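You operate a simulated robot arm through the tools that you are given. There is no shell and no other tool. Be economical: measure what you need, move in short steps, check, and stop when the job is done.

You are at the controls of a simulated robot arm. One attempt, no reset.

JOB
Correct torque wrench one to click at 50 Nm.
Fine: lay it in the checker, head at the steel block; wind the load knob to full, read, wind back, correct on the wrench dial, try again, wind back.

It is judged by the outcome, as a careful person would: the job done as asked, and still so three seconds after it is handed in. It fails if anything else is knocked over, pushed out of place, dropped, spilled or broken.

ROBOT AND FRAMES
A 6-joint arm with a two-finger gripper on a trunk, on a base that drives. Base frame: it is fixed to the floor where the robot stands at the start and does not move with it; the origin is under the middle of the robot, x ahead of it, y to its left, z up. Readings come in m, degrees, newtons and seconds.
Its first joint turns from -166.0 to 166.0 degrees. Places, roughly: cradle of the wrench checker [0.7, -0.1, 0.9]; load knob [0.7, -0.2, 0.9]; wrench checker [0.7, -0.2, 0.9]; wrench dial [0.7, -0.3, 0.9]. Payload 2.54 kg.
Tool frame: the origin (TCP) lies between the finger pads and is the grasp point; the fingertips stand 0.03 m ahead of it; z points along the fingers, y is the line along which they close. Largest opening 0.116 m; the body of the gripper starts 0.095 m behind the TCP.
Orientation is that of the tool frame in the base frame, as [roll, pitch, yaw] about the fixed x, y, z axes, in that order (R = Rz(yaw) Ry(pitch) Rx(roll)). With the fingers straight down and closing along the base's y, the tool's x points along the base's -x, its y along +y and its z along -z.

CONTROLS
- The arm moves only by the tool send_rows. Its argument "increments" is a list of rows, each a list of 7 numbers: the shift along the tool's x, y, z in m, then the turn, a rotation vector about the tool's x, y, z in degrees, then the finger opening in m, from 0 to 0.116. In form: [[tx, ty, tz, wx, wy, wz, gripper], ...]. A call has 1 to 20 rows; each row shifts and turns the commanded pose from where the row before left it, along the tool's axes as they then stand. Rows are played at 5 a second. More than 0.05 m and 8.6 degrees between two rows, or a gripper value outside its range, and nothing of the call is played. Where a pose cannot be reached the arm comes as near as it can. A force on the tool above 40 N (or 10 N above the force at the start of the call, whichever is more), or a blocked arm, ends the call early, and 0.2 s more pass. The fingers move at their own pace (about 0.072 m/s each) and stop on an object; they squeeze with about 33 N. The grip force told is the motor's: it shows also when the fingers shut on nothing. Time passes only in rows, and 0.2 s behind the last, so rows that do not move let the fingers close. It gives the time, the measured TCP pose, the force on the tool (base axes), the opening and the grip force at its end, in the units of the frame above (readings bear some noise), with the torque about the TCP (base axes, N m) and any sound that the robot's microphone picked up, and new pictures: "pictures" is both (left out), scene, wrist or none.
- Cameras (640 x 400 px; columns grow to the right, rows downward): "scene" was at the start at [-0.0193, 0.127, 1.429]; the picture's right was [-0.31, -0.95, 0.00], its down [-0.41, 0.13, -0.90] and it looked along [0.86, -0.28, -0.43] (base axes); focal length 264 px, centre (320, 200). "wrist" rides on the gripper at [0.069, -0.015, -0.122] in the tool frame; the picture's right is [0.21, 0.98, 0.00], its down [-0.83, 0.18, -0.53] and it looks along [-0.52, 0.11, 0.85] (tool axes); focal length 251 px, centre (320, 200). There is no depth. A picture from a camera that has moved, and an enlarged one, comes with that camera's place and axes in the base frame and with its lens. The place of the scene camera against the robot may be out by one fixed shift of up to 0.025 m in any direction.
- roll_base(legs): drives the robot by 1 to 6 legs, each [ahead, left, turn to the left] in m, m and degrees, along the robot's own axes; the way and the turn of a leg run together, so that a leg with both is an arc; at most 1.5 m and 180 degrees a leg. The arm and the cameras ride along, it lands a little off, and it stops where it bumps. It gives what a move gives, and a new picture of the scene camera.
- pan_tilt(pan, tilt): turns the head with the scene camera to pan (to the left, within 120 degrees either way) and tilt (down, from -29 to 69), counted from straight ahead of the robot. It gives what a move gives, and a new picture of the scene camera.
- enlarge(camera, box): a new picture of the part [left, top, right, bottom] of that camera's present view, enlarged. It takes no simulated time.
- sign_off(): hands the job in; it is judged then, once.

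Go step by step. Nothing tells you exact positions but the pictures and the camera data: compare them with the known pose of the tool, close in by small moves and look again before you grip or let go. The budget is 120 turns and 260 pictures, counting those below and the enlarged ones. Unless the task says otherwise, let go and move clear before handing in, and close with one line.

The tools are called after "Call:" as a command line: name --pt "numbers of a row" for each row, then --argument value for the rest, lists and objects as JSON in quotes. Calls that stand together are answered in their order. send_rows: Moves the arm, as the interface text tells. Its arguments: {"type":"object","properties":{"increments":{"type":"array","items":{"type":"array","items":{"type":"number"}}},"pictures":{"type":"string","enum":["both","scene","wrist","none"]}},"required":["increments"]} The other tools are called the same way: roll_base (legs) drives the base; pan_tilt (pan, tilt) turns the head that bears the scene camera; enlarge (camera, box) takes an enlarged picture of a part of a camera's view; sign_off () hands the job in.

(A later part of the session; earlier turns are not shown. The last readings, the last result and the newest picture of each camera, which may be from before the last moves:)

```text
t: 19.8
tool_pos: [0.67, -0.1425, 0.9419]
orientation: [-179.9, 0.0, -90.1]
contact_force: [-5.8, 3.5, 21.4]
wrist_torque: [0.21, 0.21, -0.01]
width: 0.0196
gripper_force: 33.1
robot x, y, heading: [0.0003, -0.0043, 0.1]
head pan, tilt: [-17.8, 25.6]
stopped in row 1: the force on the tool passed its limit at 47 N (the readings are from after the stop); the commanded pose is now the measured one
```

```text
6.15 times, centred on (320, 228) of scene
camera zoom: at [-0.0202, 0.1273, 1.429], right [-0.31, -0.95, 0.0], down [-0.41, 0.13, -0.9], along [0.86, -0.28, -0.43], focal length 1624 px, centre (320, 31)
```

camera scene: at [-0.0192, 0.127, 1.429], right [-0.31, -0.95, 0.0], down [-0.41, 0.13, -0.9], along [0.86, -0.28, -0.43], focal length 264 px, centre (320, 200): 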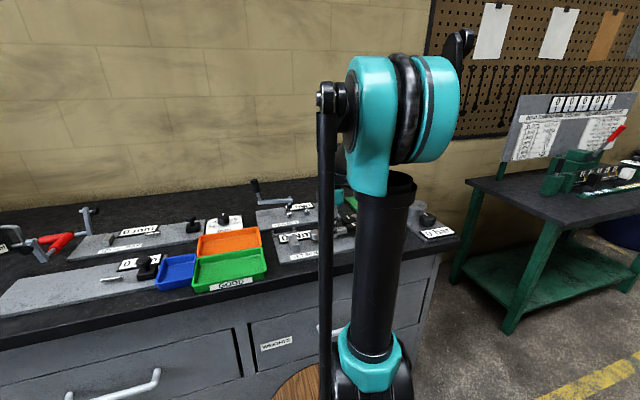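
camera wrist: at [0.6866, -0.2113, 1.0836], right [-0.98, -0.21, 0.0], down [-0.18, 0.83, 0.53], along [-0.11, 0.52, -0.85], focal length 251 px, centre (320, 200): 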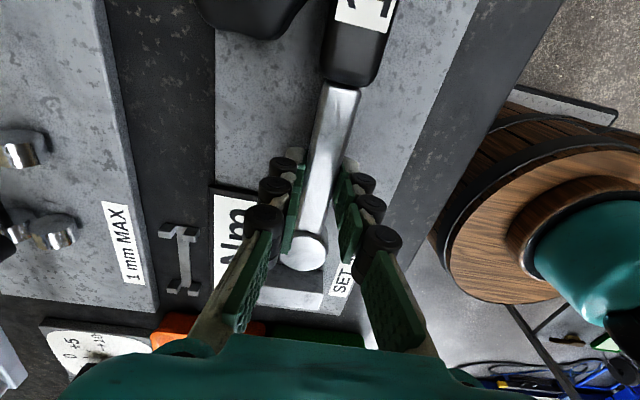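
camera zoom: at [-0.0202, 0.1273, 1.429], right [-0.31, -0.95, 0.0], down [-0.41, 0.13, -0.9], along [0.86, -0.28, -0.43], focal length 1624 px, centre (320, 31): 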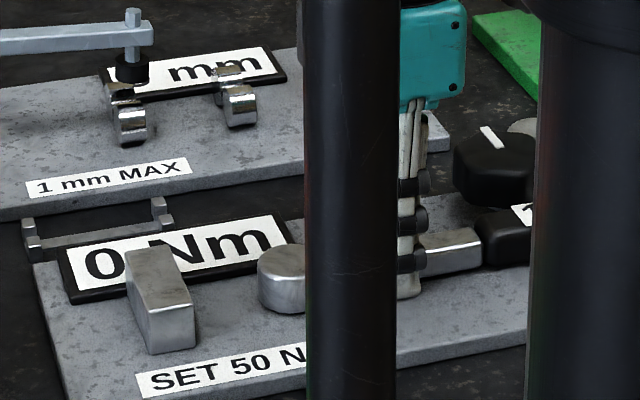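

Fingertips have reached the plate and the wrench looks to be on it. I'll ease off and open slightly.

Call:
send_rows --pt "0 0 -0.0005 0 0 0 0.02" --pt "0 0 0 0 0 0 0.026" --pt "0 0 0 0 0 0 0.034" --pt "0 0 0 0 0 0 0.034" --pictures "none"

Call:
enlarge --camera "scene" --box '[275, 195, 365, 260]'

Call:
enlarge --camera "wrist" --box '[220, 0, 460, 280]'

```text
t: 20.8
tool_pos: [0.6702, -0.1438, 0.94]
orientation: [-179.9, 0.0, -90.0]
contact_force: [-0.1, 1.3, 7.4]
wrist_torque: [0.05, 0.01, -0.02]
width: 0.0341
gripper_force: 2.6
robot x, y, heading: [0.0021, -0.0027, 0.0]
head pan, tilt: [-17.8, 25.6]
```

```text
6.15 times, centred on (320, 228) of scene
camera zoom: at [-0.0194, 0.1271, 1.429], right [-0.31, -0.95, 0.0], down [-0.41, 0.13, -0.9], along [0.86, -0.28, -0.43], focal length 1624 px, centre (320, 31)
```

zoom: 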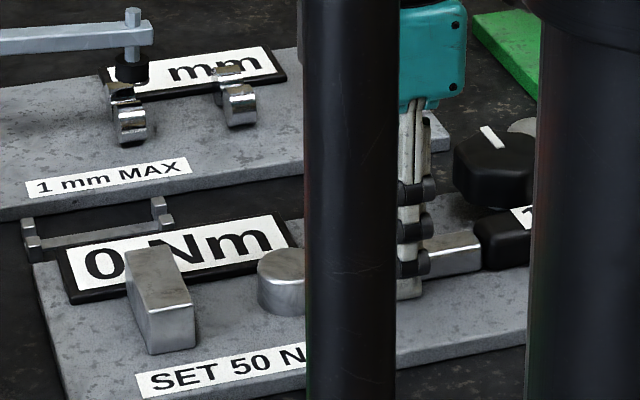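

```text
1.43 times, centred on (340, 140) of wrist
camera zoom: at [0.6863, -0.2112, 1.0627], right [-0.98, -0.21, 0.0], down [-0.18, 0.83, 0.53], along [-0.11, 0.52, -0.85], focal length 359 px, centre (291, 286)
```

zoom: 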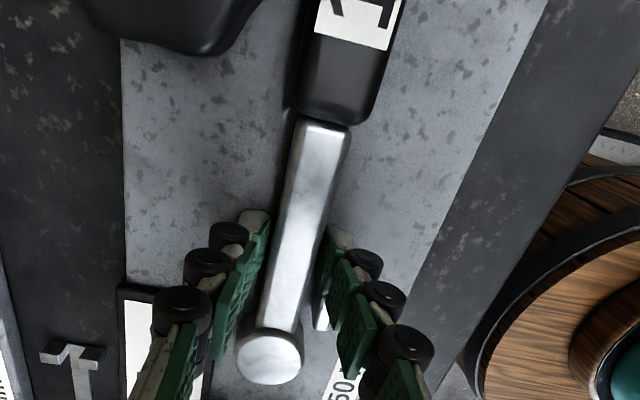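

The wrench lies flat on the plate between the posts. I'll raise the gripper, move over the head (y≈-0.082) and look.

Call:
send_rows --pt "0 0 -0.02 0 0 0 0.034" --pt "0 0 -0.03 0 0 0 0.044" --pt "-0.03 0 0 0 0 0 0.044" --pt "-0.031 0 0 0 0 0 0.042" --pt "0 0 0 0 0 0 0.042" --pictures "none"

Call:
enlarge --camera "scene" --box '[275, 180, 365, 260]'

Call:
enlarge --camera "wrist" --box '[220, 0, 460, 280]'

```text
t: 22.0
tool_pos: [0.6721, -0.0806, 0.989]
orientation: [179.9, 0.1, -90.0]
contact_force: [0.2, -0.2, 0.1]
wrist_torque: [0.02, 0.03, 0.0]
width: 0.042
gripper_force: 0.0
robot x, y, heading: [-0.0032, 0.0002, 0.2]
head pan, tilt: [-17.8, 25.6]
```

```text
5.00 times, centred on (320, 220) of scene
camera zoom: at [-0.0193, 0.127, 1.429], right [-0.31, -0.95, 0.0], down [-0.41, 0.13, -0.9], along [0.86, -0.28, -0.43], focal length 1320 px, centre (320, 100)
```

zoom: 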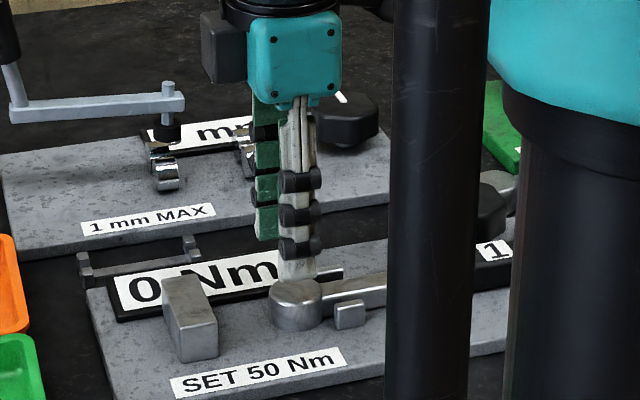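

```text
1.43 times, centred on (340, 140) of wrist
camera zoom: at [0.6873, -0.1487, 1.111], right [-0.98, -0.21, 0.0], down [-0.18, 0.83, 0.53], along [-0.11, 0.52, -0.85], focal length 359 px, centre (291, 286)
```

zoom: 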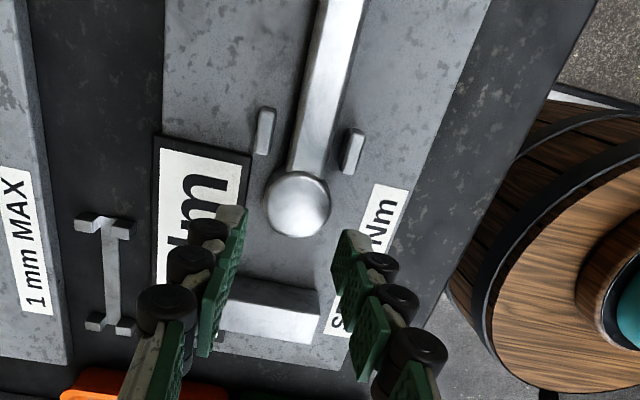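

The head is centred near (0.671, -0.091), with a gap of about 45 mm to the block. I'll align over it and lower.

Call:
send_rows --pt "0.01 0.001 0.01 0 0 0 0.039" --pt "0 0 0.012 0 0 0 0.039" --pt "0 0 0 0 0 0 0.039" --pictures "none"

Call:
enlarge --camera "scene" --box '[280, 195, 350, 260]'

Call:
enlarge --camera "wrist" --box '[220, 40, 440, 240]'

```text
t: 22.8
tool_pos: [0.6702, -0.0923, 0.9676]
orientation: [180.0, 0.0, -90.0]
contact_force: [-0.4, 0.2, 0.6]
wrist_torque: [0.03, -0.04, -0.01]
width: 0.0392
gripper_force: 0.1
robot x, y, heading: [0.0038, 0.0006, 0.3]
head pan, tilt: [-17.8, 25.6]
```

```text
6.15 times, centred on (315, 228) of scene
camera zoom: at [-0.0193, 0.1271, 1.429], right [-0.31, -0.95, 0.0], down [-0.41, 0.13, -0.9], along [0.86, -0.28, -0.43], focal length 1624 px, centre (351, 31)
```

zoom: 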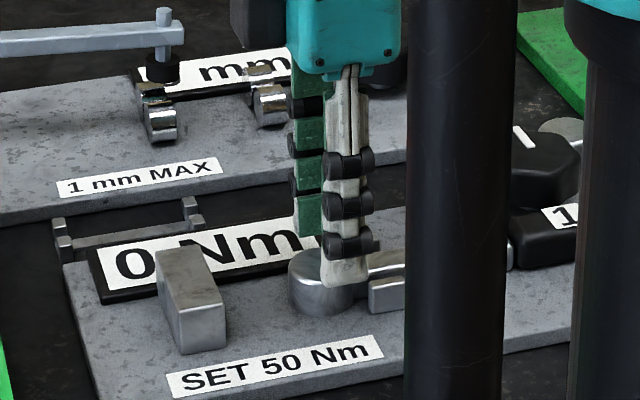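

```text
2.00 times, centred on (330, 140) of wrist
camera zoom: at [0.6853, -0.16, 1.0899], right [-0.98, -0.21, 0.0], down [-0.18, 0.83, 0.53], along [-0.11, 0.52, -0.85], focal length 503 px, centre (300, 320)
```

zoom: 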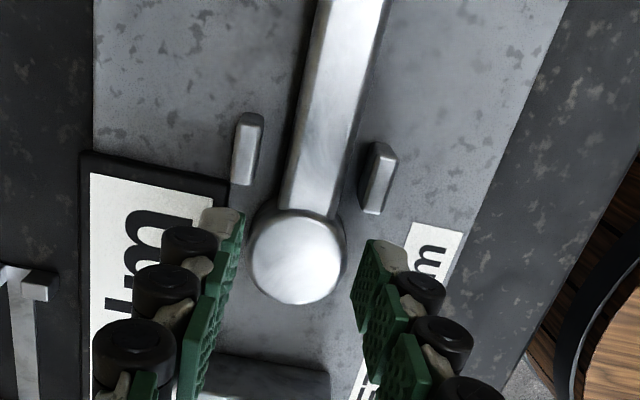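

Aligned with the head. Lowering 12 mm and closing on it.

Call:
send_rows --pt "0 0 0.006 0 0 0 0.039" --pt "0 0 0.006 0 0 0 0.039" --pt "0 0 0 0 0 0 0.03" --pt "0 0 0 0 0 0 0.03" --pictures "none"

Call:
enlarge --camera "wrist" --box '[220, 40, 440, 240]'

```text
t: 23.8
tool_pos: [0.6713, -0.0915, 0.9568]
orientation: [-179.8, 0.0, -90.1]
contact_force: [3.3, -0.6, 8.9]
wrist_torque: [-0.02, -0.07, 0.03]
width: 0.0342
gripper_force: 33.1
robot x, y, heading: [-0.002, -0.0008, 0.0]
head pan, tilt: [-17.8, 25.6]
```

```text
2.00 times, centred on (330, 140) of wrist
camera zoom: at [0.6854, -0.16, 1.0786], right [-0.98, -0.21, 0.0], down [-0.18, 0.83, 0.53], along [-0.11, 0.52, -0.85], focal length 503 px, centre (300, 320)
```

zoom: 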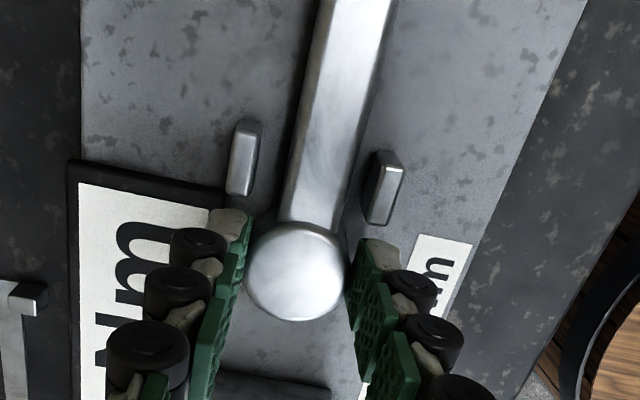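

Head gripped (0.034 wide). I'll ease up 1.5 mm and slide it toward the block.

Call:
send_rows --pt "0 0 -0.0015 0 0 0 0.03" --pt "-0.01 0 0 0 0 0 0.03" --pt "-0.01 0 0 0 0 0 0.03" --pt "-0.01 0 0 0 0 0 0.03" --pt "-0.007 0 0 0 0 0 0.03" --pt "0 0 0 0 0 0 0.03" --pictures "none"

Call:
enlarge --camera "wrist" --box '[220, 40, 440, 240]'

Call:
enlarge --camera "scene" --box '[270, 195, 340, 260]'

```text
t: 25.2
tool_pos: [0.6691, -0.0547, 0.9577]
orientation: [179.9, 0.1, -90.1]
contact_force: [0.6, 0.2, 0.5]
wrist_torque: [0.32, 0.03, -0.05]
width: 0.0339
gripper_force: 33.4
robot x, y, heading: [-0.0039, 0.0019, -0.3]
head pan, tilt: [-17.8, 25.6]
```

```text
2.00 times, centred on (330, 140) of wrist
camera zoom: at [0.6851, -0.1232, 1.0795], right [-0.98, -0.21, 0.0], down [-0.18, 0.83, 0.53], along [-0.11, 0.52, -0.85], focal length 503 px, centre (300, 320)
```

zoom: 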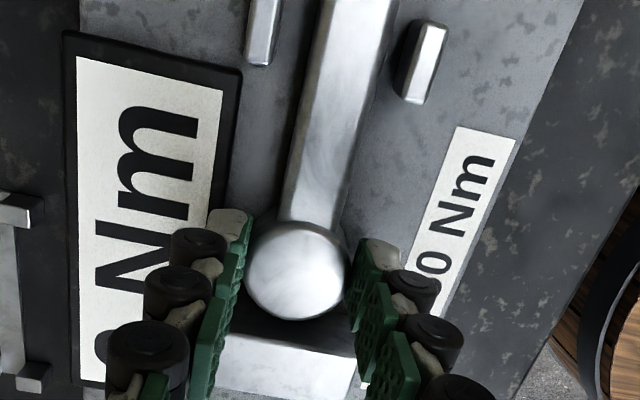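

```text
6.15 times, centred on (305, 228) of scene
camera zoom: at [-0.0192, 0.127, 1.429], right [-0.31, -0.95, 0.0], down [-0.41, 0.13, -0.9], along [0.86, -0.28, -0.43], focal length 1624 px, centre (412, 31)
```

zoom: 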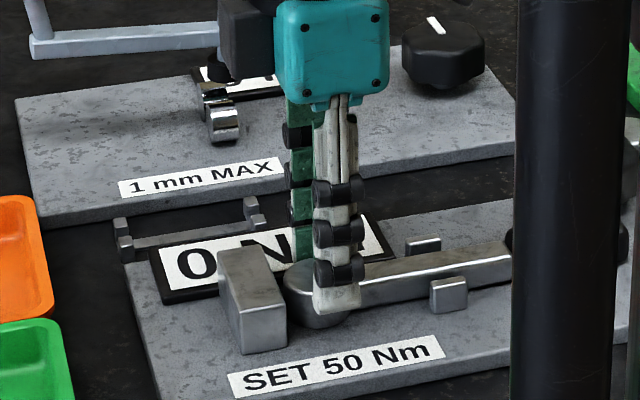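

About 10 mm remains. Sliding on in small steps.

Call:
send_rows --pt "-0.003 0 0 0 0 0 0.03" --pt "-0.003 0 0 0 0 0 0.03" --pt "-0.002 0 0 0 0 0 0.03" --pt "0 0 0 0 0 0 0.03" --pictures "none"

Call:
enlarge --camera "wrist" --box '[220, 40, 440, 240]'

Call:
enlarge --camera "scene" --box '[270, 195, 340, 260]'

```text
t: 26.2
tool_pos: [0.6692, -0.0493, 0.9587]
orientation: [-180.0, 0.0, -89.8]
contact_force: [-4.6, -26.6, 1.1]
wrist_torque: [-0.81, 0.2, 0.14]
width: 0.0343
gripper_force: 32.5
robot x, y, heading: [0.0027, 0.0016, 0.2]
head pan, tilt: [-17.8, 25.6]
```

```text
2.00 times, centred on (330, 140) of wrist
camera zoom: at [0.6845, -0.1168, 1.0801], right [-0.98, -0.21, 0.0], down [-0.18, 0.83, 0.53], along [-0.11, 0.52, -0.85], focal length 503 px, centre (300, 320)
```

zoom: 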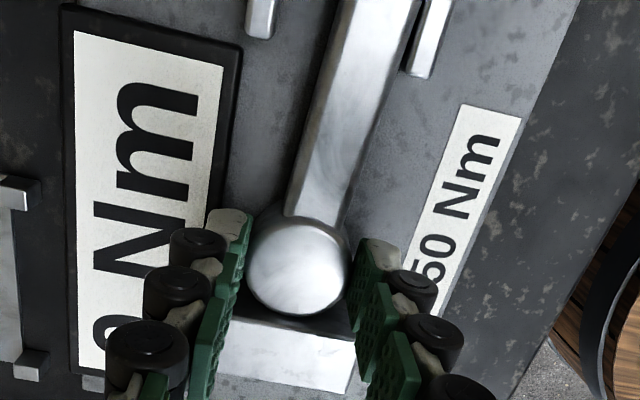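

```text
6.15 times, centred on (305, 228) of scene
camera zoom: at [-0.0195, 0.1258, 1.4291], right [-0.31, -0.95, 0.0], down [-0.41, 0.13, -0.9], along [0.86, -0.28, -0.43], focal length 1624 px, centre (412, 31)
```

zoom: 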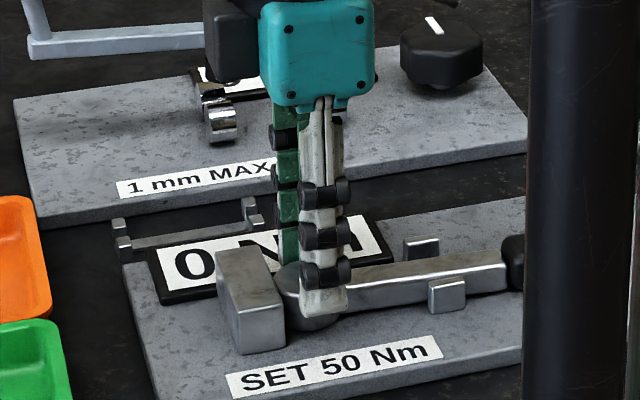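

The head touches the block, and the wrench has yawed a few degrees toward the -x post. I'll back off 1 mm and rotate it straight.

Call:
send_rows --pt "0.001 -0.0005 0 0 0 0 0.03" --pt "0.0005 0 0 0 0 -2 0.03" --pt "0 0 0 0 0 -1.5 0.03" --pt "0 0 0 0 0 0 0.03" --pictures "none"

Call:
enlarge --camera "wrist" --box '[200, 0, 440, 240]'

Call:
enlarge --camera "scene" --box '[270, 195, 340, 260]'

```text
t: 27.2
tool_pos: [0.67, -0.0474, 0.9577]
orientation: [-179.9, 0.2, -86.5]
contact_force: [-1.5, -9.2, -3.1]
wrist_torque: [-0.14, 0.06, 0.06]
width: 0.0341
gripper_force: 33.3
robot x, y, heading: [0.0037, -0.003, -0.1]
head pan, tilt: [-17.8, 25.6]
```

```text
1.67 times, centred on (320, 120) of wrist
camera zoom: at [0.6904, -0.1158, 1.0805], right [-0.96, -0.27, 0.0], down [-0.23, 0.81, 0.53], along [-0.15, 0.51, -0.85], focal length 419 px, centre (320, 333)
```

zoom: 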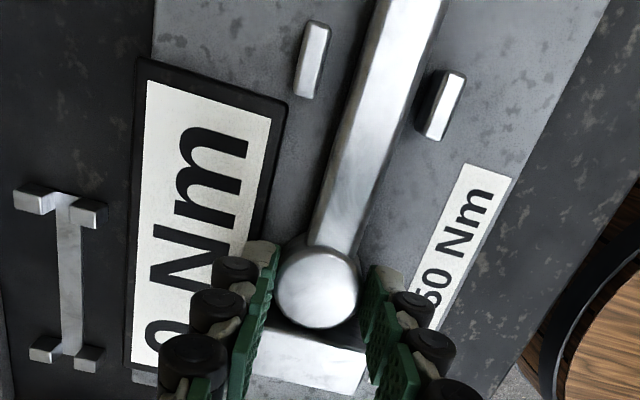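

```text
6.15 times, centred on (305, 228) of scene
camera zoom: at [-0.0191, 0.1268, 1.429], right [-0.31, -0.95, 0.0], down [-0.41, 0.13, -0.9], along [0.86, -0.28, -0.43], focal length 1624 px, centre (412, 31)
```

zoom: 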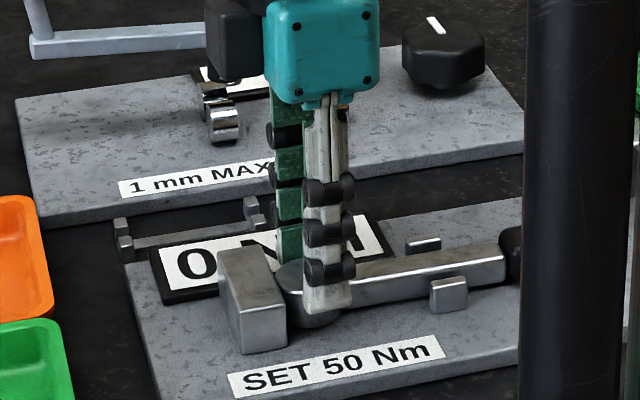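

The shaft is centred between the posts now and the head is at the block. Releasing and rising.

Call:
send_rows --pt "0.0015 0 0 0 0 0 0.036" --pt "0 0 0 0 0 0 0.042" --pt "0 0 -0.01 0 0 0 0.042" --pt "0 0 -0.03 0 0 0 0.06" --pt "0 0 -0.04 0 0 0 0.08" --pt "0.04 0 -0.02 0 0 0 0.08" --pt "0.045 0 0 0 0 0 0.08" --pt "0 0 0 0 0 0 0.08"

Call:
enlarge --camera "wrist" --box '[200, 0, 440, 240]'

Call:
enlarge --camera "scene" --box '[270, 185, 350, 260]'

```text
t: 29.0
tool_pos: [0.6779, -0.1341, 1.0586]
orientation: [-179.9, 0.0, -86.5]
contact_force: [0.0, 0.1, 0.6]
wrist_torque: [0.02, 0.03, 0.03]
width: 0.08
gripper_force: 0.1
robot x, y, heading: [0.0023, 0.002, 0.0]
head pan, tilt: [-17.8, 25.6]
camera scene: at [-0.0193, 0.1271, 1.429], right [-0.31, -0.95, 0.0], down [-0.41, 0.13, -0.9], along [0.86, -0.28, -0.43], focal length 264 px, centre (320, 200)
camera wrist: at [0.6976, -0.2007, 1.1803], right [-0.96, -0.27, 0.0], down [-0.23, 0.81, 0.53], along [-0.15, 0.51, -0.85], focal length 251 px, centre (320, 200)
```

scene: 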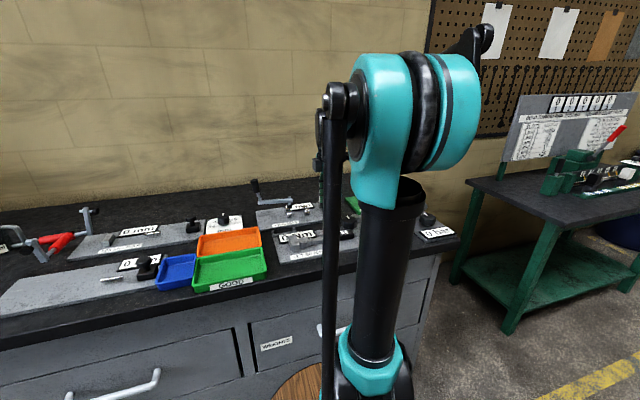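
wrist: 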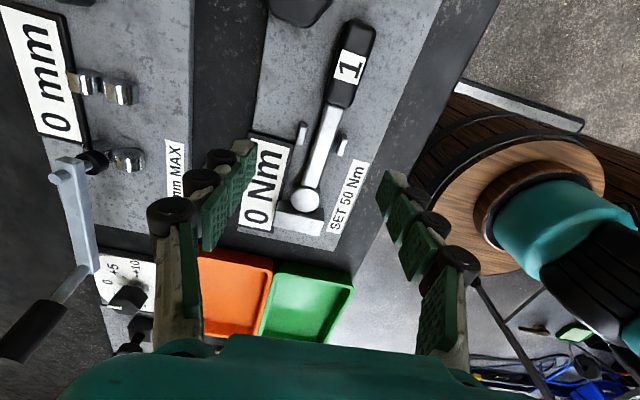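

```text
1.67 times, centred on (320, 120) of wrist
camera zoom: at [0.6976, -0.2007, 1.1803], right [-0.96, -0.27, 0.0], down [-0.23, 0.81, 0.53], along [-0.15, 0.51, -0.85], focal length 419 px, centre (320, 333)
```

zoom: 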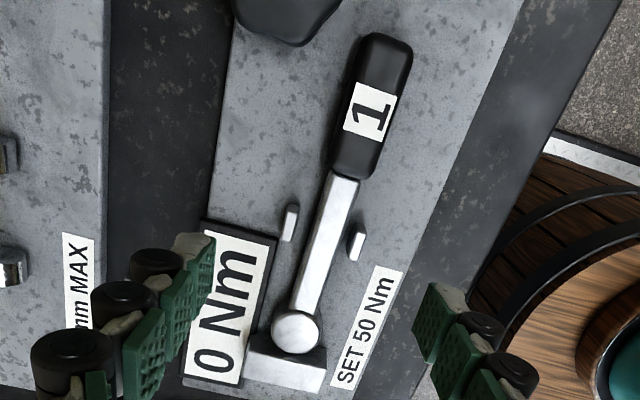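

```text
5.33 times, centred on (310, 222) of scene
camera zoom: at [-0.0193, 0.1271, 1.429], right [-0.31, -0.95, 0.0], down [-0.41, 0.13, -0.9], along [0.86, -0.28, -0.43], focal length 1408 px, centre (373, 80)
```

zoom: 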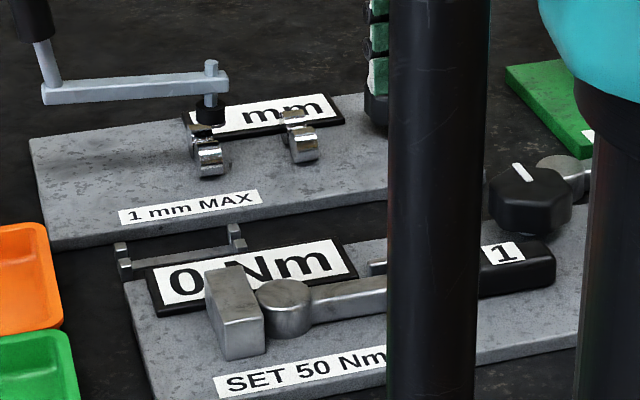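

The wrench lies straight in the cradle with its head at the block. Next, the load knob: I'll move -y so the wrist camera sees knob and dial.

Call:
send_rows --pt "0.04 0 0 0 0 3.5 0.08" --pt "0.045 -0.01 0 0 0 0 0.08" --pt "0.045 -0.01 0 0 0 0 0.08" --pt "0.045 -0.01 0 0 0 0 0.08" --pt "0 0 0 0 0 0 0.08"

Call:
enlarge --camera "wrist" --box '[180, 0, 500, 240]'

```text
t: 30.2
tool_pos: [0.7094, -0.3101, 1.0578]
orientation: [180.0, 0.0, -90.0]
contact_force: [-1.1, -0.3, -0.2]
wrist_torque: [-0.01, -0.01, 0.02]
width: 0.0801
gripper_force: 0.0
robot x, y, heading: [0.0007, 0.003, -0.1]
head pan, tilt: [-17.8, 25.6]
camera scene: at [-0.0193, 0.127, 1.429], right [-0.31, -0.95, 0.0], down [-0.41, 0.13, -0.9], along [0.86, -0.28, -0.43], focal length 264 px, centre (320, 200)
camera wrist: at [0.7245, -0.3773, 1.1798], right [-0.98, -0.21, 0.0], down [-0.18, 0.83, 0.53], along [-0.11, 0.52, -0.85], focal length 251 px, centre (320, 200)
```

scene: 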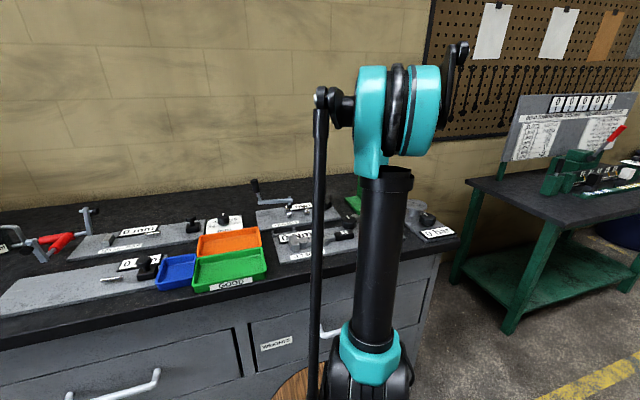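
wrist: 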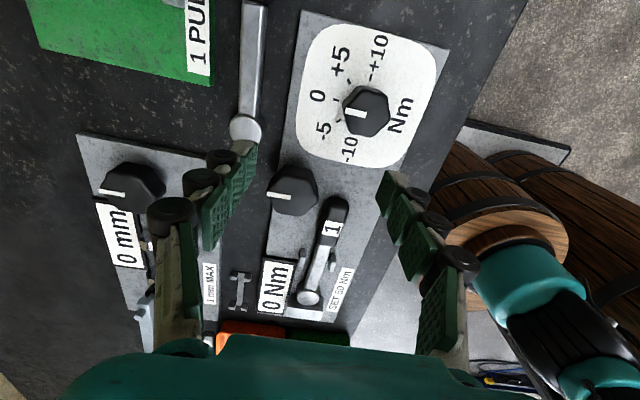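

```text
1.67 times, centred on (340, 120) of wrist
camera zoom: at [0.7245, -0.3773, 1.1798], right [-0.98, -0.21, 0.0], down [-0.18, 0.83, 0.53], along [-0.11, 0.52, -0.85], focal length 419 px, centre (287, 333)
```

zoom: 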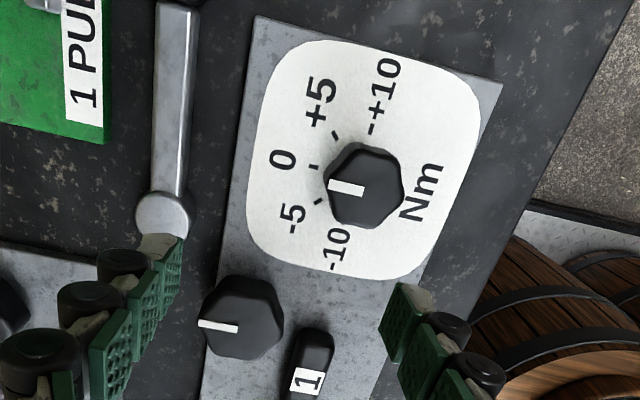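

The dial stands at 0, with + going clockwise. The load knob mark points +x. I'll position the tool above the knob for precise alignment.

Call:
send_rows --pt "-0.038 -0.006 0.01 0 0 0 0.08" --pt "-0.038 -0.006 0.01 0 0 0 0.08" --pt "0 0 0 0 0 0 0.08" --pictures "wrist"

Call:
enlarge --camera "scene" --box '[300, 190, 400, 260]'

```text
t: 31.0
tool_pos: [0.72, -0.2326, 1.0369]
orientation: [179.9, 0.0, -89.9]
contact_force: [-0.8, -0.4, 0.0]
wrist_torque: [0.01, 0.0, 0.0]
width: 0.0801
gripper_force: 0.1
robot x, y, heading: [-0.002, 0.001, -0.1]
head pan, tilt: [-17.8, 25.6]
camera wrist: at [0.7357, -0.3012, 1.1606], right [-0.98, -0.21, 0.0], down [-0.18, 0.83, 0.53], along [-0.11, 0.52, -0.85], focal length 251 px, centre (320, 200)
```

wrist: 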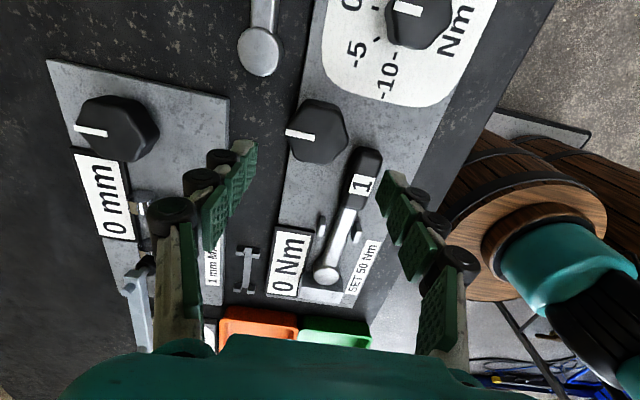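

```text
5.71 times, centred on (350, 225) of scene
camera zoom: at [-0.0193, 0.127, 1.429], right [-0.31, -0.95, 0.0], down [-0.41, 0.13, -0.9], along [0.86, -0.28, -0.43], focal length 1508 px, centre (149, 57)
```

zoom: 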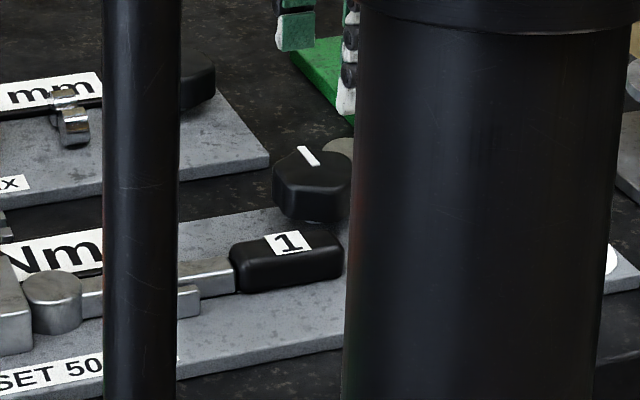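

The knob centre is about (0.723, -0.237). I'll turn the gripper ccw to yaw 0 so I have a long clockwise stroke, then look down at it.

Call:
send_rows --pt "0.0045 -0.003 0 0 0 -8 0.08" --pt "0 0 0 0 0 -8.2 0.08" --pt "0 0 0 0 0 -8.2 0.08" --pt "0 0 0 0 0 -8.2 0.08" --pt "0 0 0 0 0 -8.2 0.08" --pt "0 0 0 0 0 -8.2 0.08" --pt "0 0 0 0 0 -8.2 0.08" --pt "0 0 0 0 0 -8.2 0.08" --pt "0 0 0 0 0 -8.2 0.08" --pt "0 0 0 0 0 -8.2 0.08" --pt "0 0 0 0 0 -8.2 0.08" --pt "0 0 0.03 0 0 0 0.08" --pt "0 0 0 0 0 0 0.08"

Call:
enlarge --camera "wrist" --box '[200, 60, 440, 240]'

```text
t: 33.8
tool_pos: [0.7253, -0.2309, 1.009]
orientation: [179.8, -0.1, -27.8]
contact_force: [1.1, -0.5, 0.3]
wrist_torque: [0.02, 0.03, -0.04]
width: 0.0803
gripper_force: 0.1
out of reach, approached as far as the arm can: row 8, 9, 10, 11
robot x, y, heading: [-0.0007, -0.0016, -0.2]
head pan, tilt: [-17.8, 25.6]
camera scene: at [-0.0193, 0.127, 1.429], right [-0.31, -0.95, 0.0], down [-0.41, 0.13, -0.9], along [0.86, -0.28, -0.43], focal length 264 px, centre (320, 200)
camera wrist: at [0.7945, -0.2489, 1.1303], right [-0.27, -0.96, 0.0], down [-0.81, 0.23, 0.53], along [-0.52, 0.14, -0.85], focal length 251 px, centre (320, 200)
```

scene: 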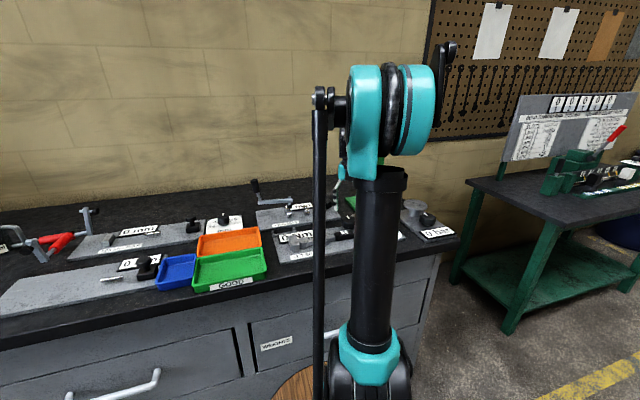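
wrist: 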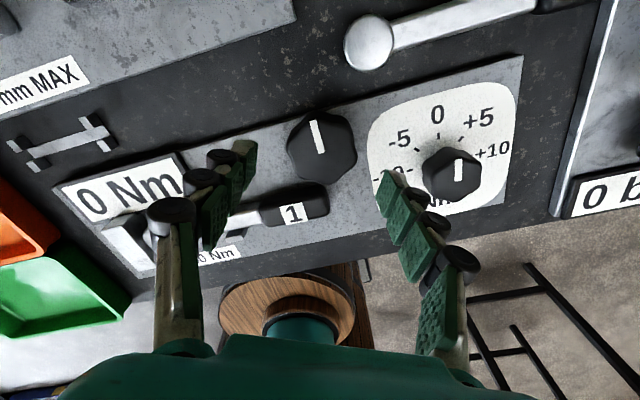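

```text
2.22 times, centred on (320, 150) of wrist
camera zoom: at [0.7945, -0.2489, 1.1303], right [-0.27, -0.96, 0.0], down [-0.81, 0.23, 0.53], along [-0.52, 0.14, -0.85], focal length 559 px, centre (320, 311)
```

zoom: 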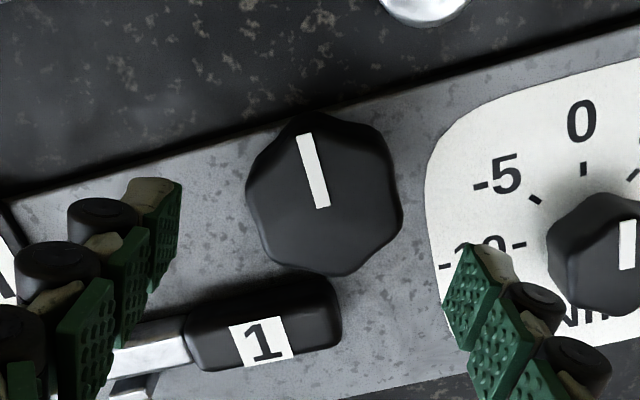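

Great view: the readout, knob and dial are all visible at yaw -28° (the limit). The knob sits at about (0.7235, -0.232), so I'm aligned. I'll descend.

Call:
send_rows --pt "-0.001 0.001 0.02 0 0 0 0.08" --pt "0 0 0.015 0 0 0 0.08" --pt "0 0 0.01 0 0 0 0.08" --pt "0 0 0 0 0 0 0.08" --pictures "wrist"

Call:
enlarge --camera "scene" --box '[310, 190, 390, 260]'

```text
t: 34.8
tool_pos: [0.725, -0.231, 0.9637]
orientation: [179.8, -0.1, -28.0]
contact_force: [0.3, -0.1, 0.4]
wrist_torque: [-0.04, 0.03, 0.03]
width: 0.08
gripper_force: 0.1
robot x, y, heading: [-0.0024, 0.0014, 0.2]
head pan, tilt: [-17.8, 25.6]
camera wrist: at [0.7932, -0.2487, 1.0856], right [-0.27, -0.96, 0.0], down [-0.81, 0.23, 0.53], along [-0.52, 0.14, -0.85], focal length 251 px, centre (320, 200)
```

wrist: 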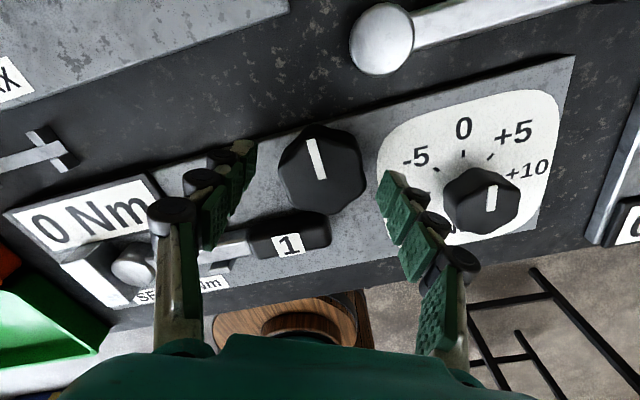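

```text
5.71 times, centred on (350, 225) of scene
camera zoom: at [-0.0193, 0.127, 1.429], right [-0.31, -0.95, 0.0], down [-0.41, 0.13, -0.9], along [0.86, -0.28, -0.43], focal length 1508 px, centre (149, 57)
```

zoom: 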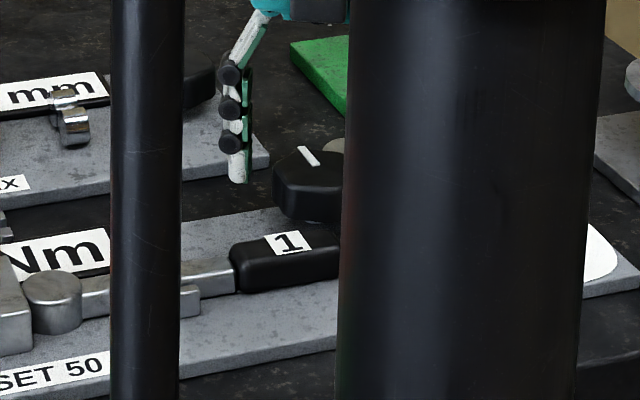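

Tips are straddling the knob. Lowering 8 mm and closing on it.

Call:
send_rows --pt "0 0 0.008 0 0 0 0.08" --pt "0 0 0 0 0 0 0.06" --pt "0 0 0 0 0 0 0.045" --pt "0 0 0 0 0 0 0.045" --pictures "wrist"

```text
t: 35.8
tool_pos: [0.7236, -0.233, 0.9553]
orientation: [179.8, 0.0, -27.9]
contact_force: [-7.2, -17.1, 6.7]
wrist_torque: [-0.91, 0.51, -0.06]
width: 0.0542
gripper_force: 45.5
robot x, y, heading: [0.0021, 0.0002, 0.1]
head pan, tilt: [-17.8, 25.6]
camera wrist: at [0.7923, -0.2504, 1.0779], right [-0.27, -0.96, 0.01], down [-0.81, 0.23, 0.53], along [-0.52, 0.14, -0.85], focal length 251 px, centre (320, 200)
```

wrist: 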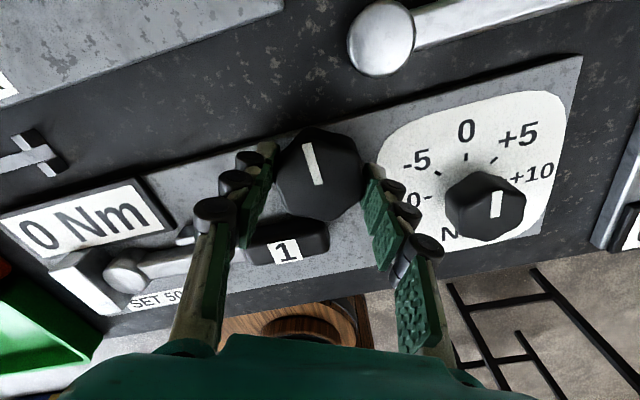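

Gripped; a side force shows about 2 mm offset, so I'll shift and then turn clockwise 24° while watching the readout.

Call:
send_rows --pt "0 0.002 0 0 0 0 0.045" --pt "0 0 0 0 0 8 0.045" --pt "0 0 0 0 0 8 0.045" --pt "0 0 0 0 0 8 0.045" --pt "0 0 0 0 0 0 0.045" --pictures "wrist"

```text
t: 37.0
tool_pos: [0.7237, -0.2339, 0.9557]
orientation: [179.9, -0.2, -51.9]
contact_force: [4.9, -9.4, 14.9]
wrist_torque: [0.13, -0.05, 0.0]
width: 0.054
gripper_force: 45.0
robot x, y, heading: [-0.0004, 0.0009, -0.0]
head pan, tilt: [-17.8, 25.6]
camera wrist: at [0.7782, -0.277, 1.078], right [-0.64, -0.77, 0.0], down [-0.65, 0.54, 0.53], along [-0.41, 0.34, -0.85], focal length 251 px, centre (320, 200)
```

wrist: 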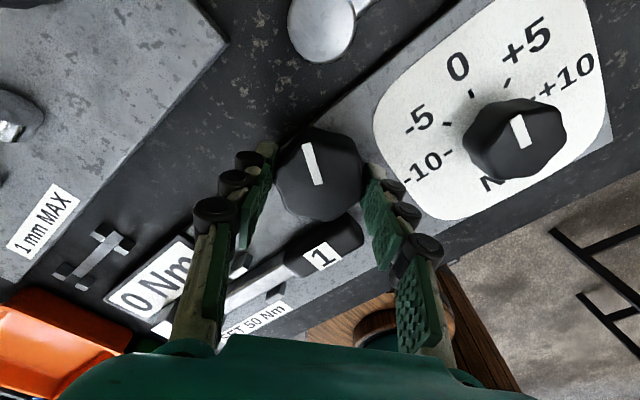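

The knob follows freely and the readout is still 0. Continuing clockwise.

Call:
send_rows --pt "0 0 0 0 0 8 0.045" --pt "0 0 0 0 0 8 0.045" --pt "0 0 0 0 0 8 0.045" --pt "0 0 0 0 0 8 0.045" --pt "0 0 0 0 0 0 0.045" --pictures "wrist"

```text
t: 38.2
tool_pos: [0.7223, -0.2333, 0.9551]
orientation: [180.0, -0.1, -83.9]
contact_force: [5.3, -11.9, 14.6]
wrist_torque: [-0.25, -0.17, 0.0]
width: 0.0539
gripper_force: 45.6
robot x, y, heading: [-0.0033, 0.0012, -0.1]
head pan, tilt: [-17.8, 25.6]
camera wrist: at [0.7457, -0.2992, 1.078], right [-0.95, -0.32, 0.0], down [-0.27, 0.8, 0.53], along [-0.17, 0.5, -0.85], focal length 251 px, centre (320, 200)
```

wrist: 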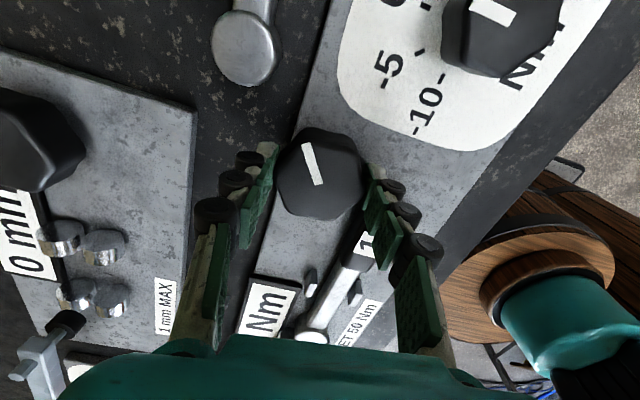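

56° turned. Checking the readout in the scene view.

Call:
enlarge --camera "scene" --box '[260, 200, 340, 260]'

```text
6.67 times, centred on (300, 230) of scene
camera zoom: at [-0.0196, 0.1266, 1.429], right [-0.31, -0.95, 0.0], down [-0.41, 0.13, -0.9], along [0.86, -0.28, -0.43], focal length 1760 px, centre (453, 0)
```

zoom: 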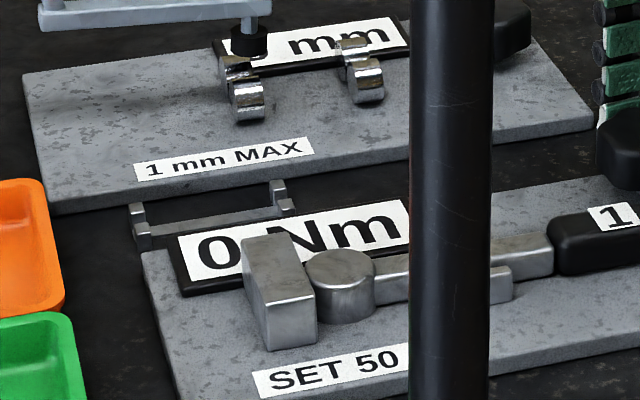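

Still 0. I'll keep winding.

Call:
send_rows --pt "0 0 0 0 0 8 0.045" --pt "0 0 0 0 0 8 0.045" --pt "0 0 0 0 0 8 0.045" --pt "0 0 0 0 0 8 0.045" --pt "0 0 0 0 0 8 0.045" --pt "0 0 0 0 0 0 0.045" --pictures "wrist"

Call:
enlarge --camera "scene" --box '[260, 200, 340, 260]'

```text
t: 39.6
tool_pos: [0.7226, -0.2327, 0.9563]
orientation: [-180.0, -0.1, -123.9]
contact_force: [-6.1, -9.7, -1.4]
wrist_torque: [-0.23, 0.59, 0.02]
width: 0.0533
gripper_force: 45.0
robot x, y, heading: [0.0021, 0.0026, -0.1]
head pan, tilt: [-17.8, 25.6]
camera wrist: at [0.6971, -0.2978, 1.078], right [-0.93, 0.37, 0.0], down [0.31, 0.79, 0.53], along [0.19, 0.49, -0.85], focal length 251 px, centre (320, 200)
```

wrist: 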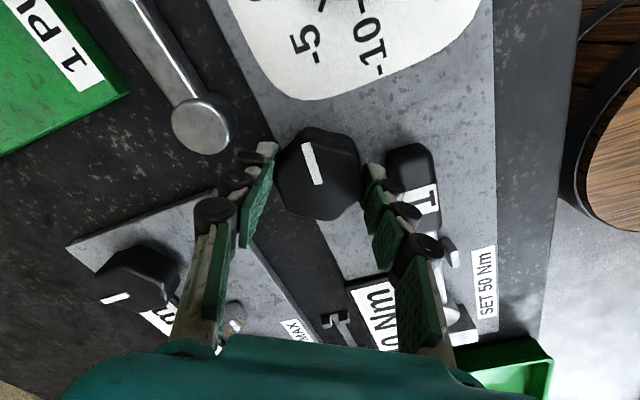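

```text
6.67 times, centred on (300, 230) of scene
camera zoom: at [-0.0196, 0.1266, 1.429], right [-0.31, -0.95, 0.0], down [-0.41, 0.13, -0.9], along [0.86, -0.28, -0.43], focal length 1760 px, centre (453, 0)
```

zoom: 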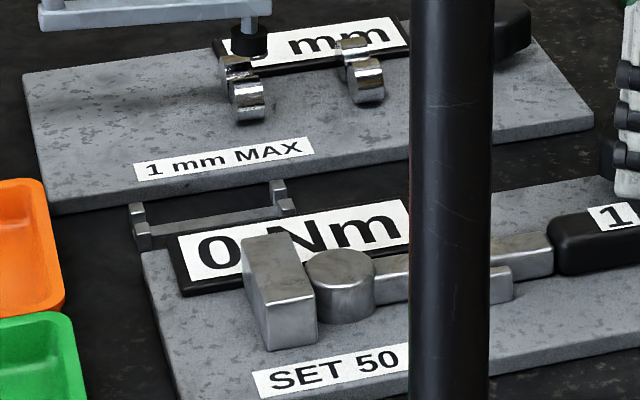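

96° turned, still 0 and no stop. Continuing.

Call:
send_rows --pt "0 0 0 0 0 8 0.045" --pt "0 0 0 0 0 8 0.045" --pt "0 0 0 0 0 8 0.045" --pt "0 0 0 0 0 8 0.045" --pt "0 0 0 0 0 8 0.045" --pt "0 0 0 0 0 8 0.045" --pt "0 0 0 0 0 0 0.045" --pictures "wrist"

Call:
enlarge --camera "scene" --box '[260, 200, 340, 260]'

```text
t: 41.2
tool_pos: [0.7239, -0.2324, 0.9559]
orientation: [-179.8, 0.0, -171.8]
contact_force: [-16.9, 1.9, 0.9]
wrist_torque: [0.08, 0.52, 1.11]
width: 0.0535
gripper_force: 44.6
robot x, y, heading: [0.0007, -0.0006, -0.0]
head pan, tilt: [-17.8, 25.6]
camera wrist: at [0.6573, -0.2562, 1.0778], right [-0.35, 0.94, 0.0], down [0.79, 0.3, 0.53], along [0.5, 0.18, -0.85], focal length 251 px, centre (320, 200)
```

wrist: 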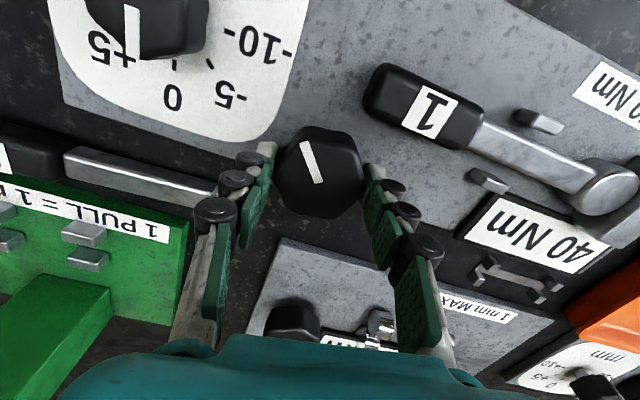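

```text
6.67 times, centred on (300, 230) of scene
camera zoom: at [-0.02, 0.1272, 1.429], right [-0.31, -0.95, 0.0], down [-0.41, 0.13, -0.9], along [0.86, -0.28, -0.43], focal length 1760 px, centre (453, 0)
```

zoom: 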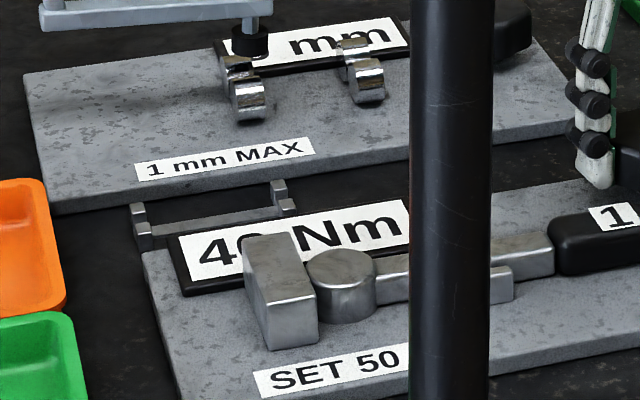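

The readout now shows about 40 Nm and torque is rising, so I'm at or near full. I'll read closely.

Call:
enlarge --camera "wrist" --box '[440, 170, 640, 290]'

Call:
send_rows --pt "0 0 0 0 0 4 0.045" --pt "0 0 0 0 0 0 0.045" --pictures "wrist"

Call:
enlarge --camera "wrist" --box '[440, 170, 640, 290]'

```text
3.20 times, centred on (540, 230) of wrist
camera zoom: at [0.6573, -0.2562, 1.0778], right [-0.35, 0.94, 0.0], down [0.79, 0.3, 0.53], along [0.5, 0.18, -0.85], focal length 805 px, centre (-384, 104)
```

zoom: 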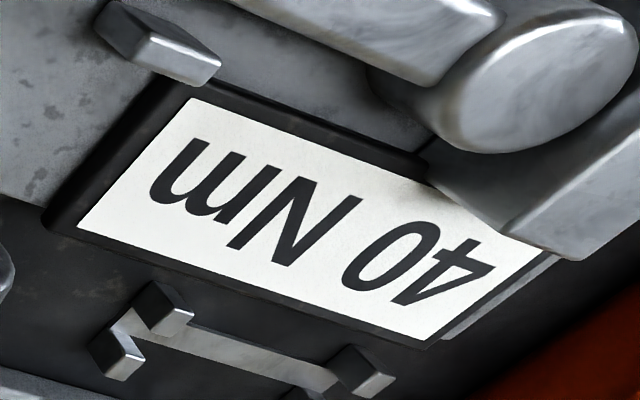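

```text
t: 41.8
tool_pos: [0.7232, -0.2322, 0.9558]
orientation: [-179.8, 0.0, -175.8]
contact_force: [2.1, 6.5, 6.4]
wrist_torque: [0.36, -0.4, 1.68]
width: 0.0545
gripper_force: 45.5
robot x, y, heading: [0.0012, 0.0006, 0.1]
head pan, tilt: [-17.8, 25.6]
camera wrist: at [0.6569, -0.2515, 1.0775], right [-0.29, 0.96, 0.0], down [0.81, 0.24, 0.53], along [0.51, 0.15, -0.85], focal length 251 px, centre (320, 200)
```

wrist: 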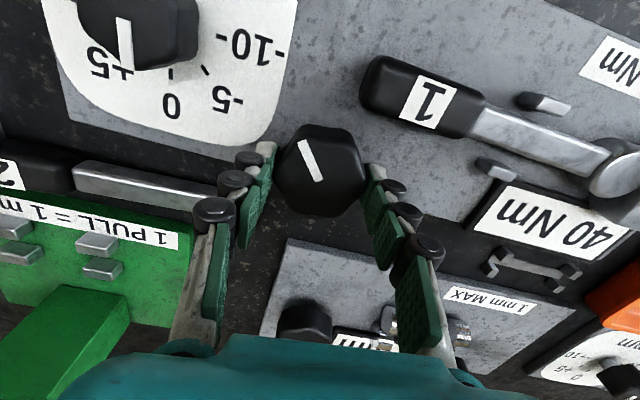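

```text
3.20 times, centred on (540, 230) of wrist
camera zoom: at [0.6569, -0.2515, 1.0775], right [-0.29, 0.96, 0.0], down [0.81, 0.24, 0.53], along [0.51, 0.15, -0.85], focal length 805 px, centre (-384, 104)
```

zoom: 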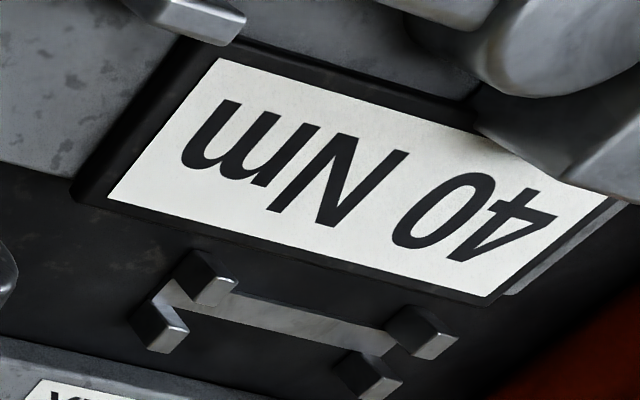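

Firm stop with a steady reading of 40 Nm: the wrench clicks 10 low. Winding the knob back.

Call:
send_rows --pt "0 0 0 0 0 -8 0.045" --pt "0 0 0 0 0 -8 0.045" --pt "0 0 0 0 0 -8 0.045" --pt "0 0 0 0 0 -8 0.045" --pt "0 0 0 0 0 -8 0.045" --pt "0 0 0 0 0 -8 0.045" --pt "0 0 0 0 0 -8 0.045" --pt "0 0 0 0 0 -8 0.045" --pt "0 0 0 0 0 -8 0.045" --pt "0 0 0 0 0 -8 0.045" --pt "0 0 0 0 0 -8 0.045" --pt "0 0 0 0 0 -8 0.045" --pt "0 0 0 0 0 -8 0.045" --pt "0 0 0 0 0 -8 0.045" --pt "0 0 0 0 0 -8 0.045" --pt "0 0 0 0 0 -8 0.045" --pt "0 0 0 0 0 -8 0.045" --pt "0 0 0 0 0 0 0.045" --pictures "wrist"

Call:
enlarge --camera "scene" --box '[260, 200, 340, 260]'

```text
t: 45.6
tool_pos: [0.7232, -0.2335, 0.9554]
orientation: [179.9, -0.1, -39.6]
contact_force: [9.2, 16.0, 19.5]
wrist_torque: [0.63, -0.55, -0.03]
width: 0.0534
gripper_force: 45.3
robot x, y, heading: [0.0031, 0.0006, -0.0]
head pan, tilt: [-17.8, 25.6]
camera wrist: at [0.786, -0.2638, 1.0777], right [-0.46, -0.89, 0.0], down [-0.75, 0.39, 0.53], along [-0.47, 0.24, -0.85], focal length 251 px, centre (320, 200)
```

wrist: 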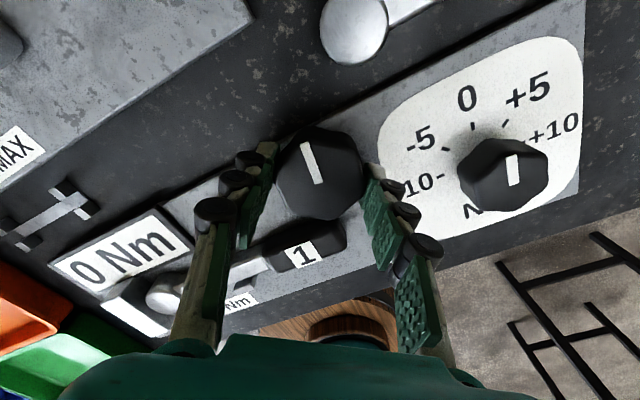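

```text
6.67 times, centred on (300, 230) of scene
camera zoom: at [-0.0196, 0.1279, 1.4289], right [-0.31, -0.95, 0.0], down [-0.41, 0.13, -0.9], along [0.86, -0.28, -0.43], focal length 1760 px, centre (453, 0)
```

zoom: 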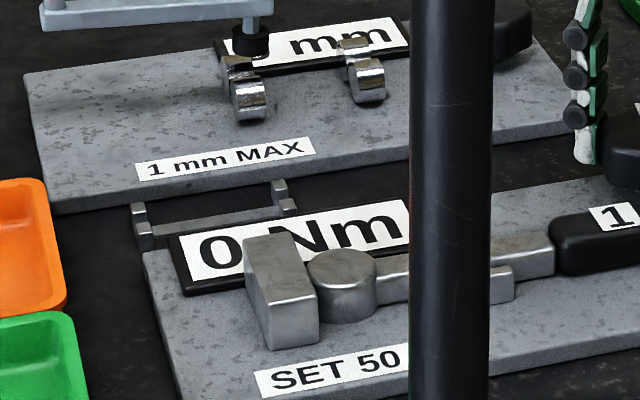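

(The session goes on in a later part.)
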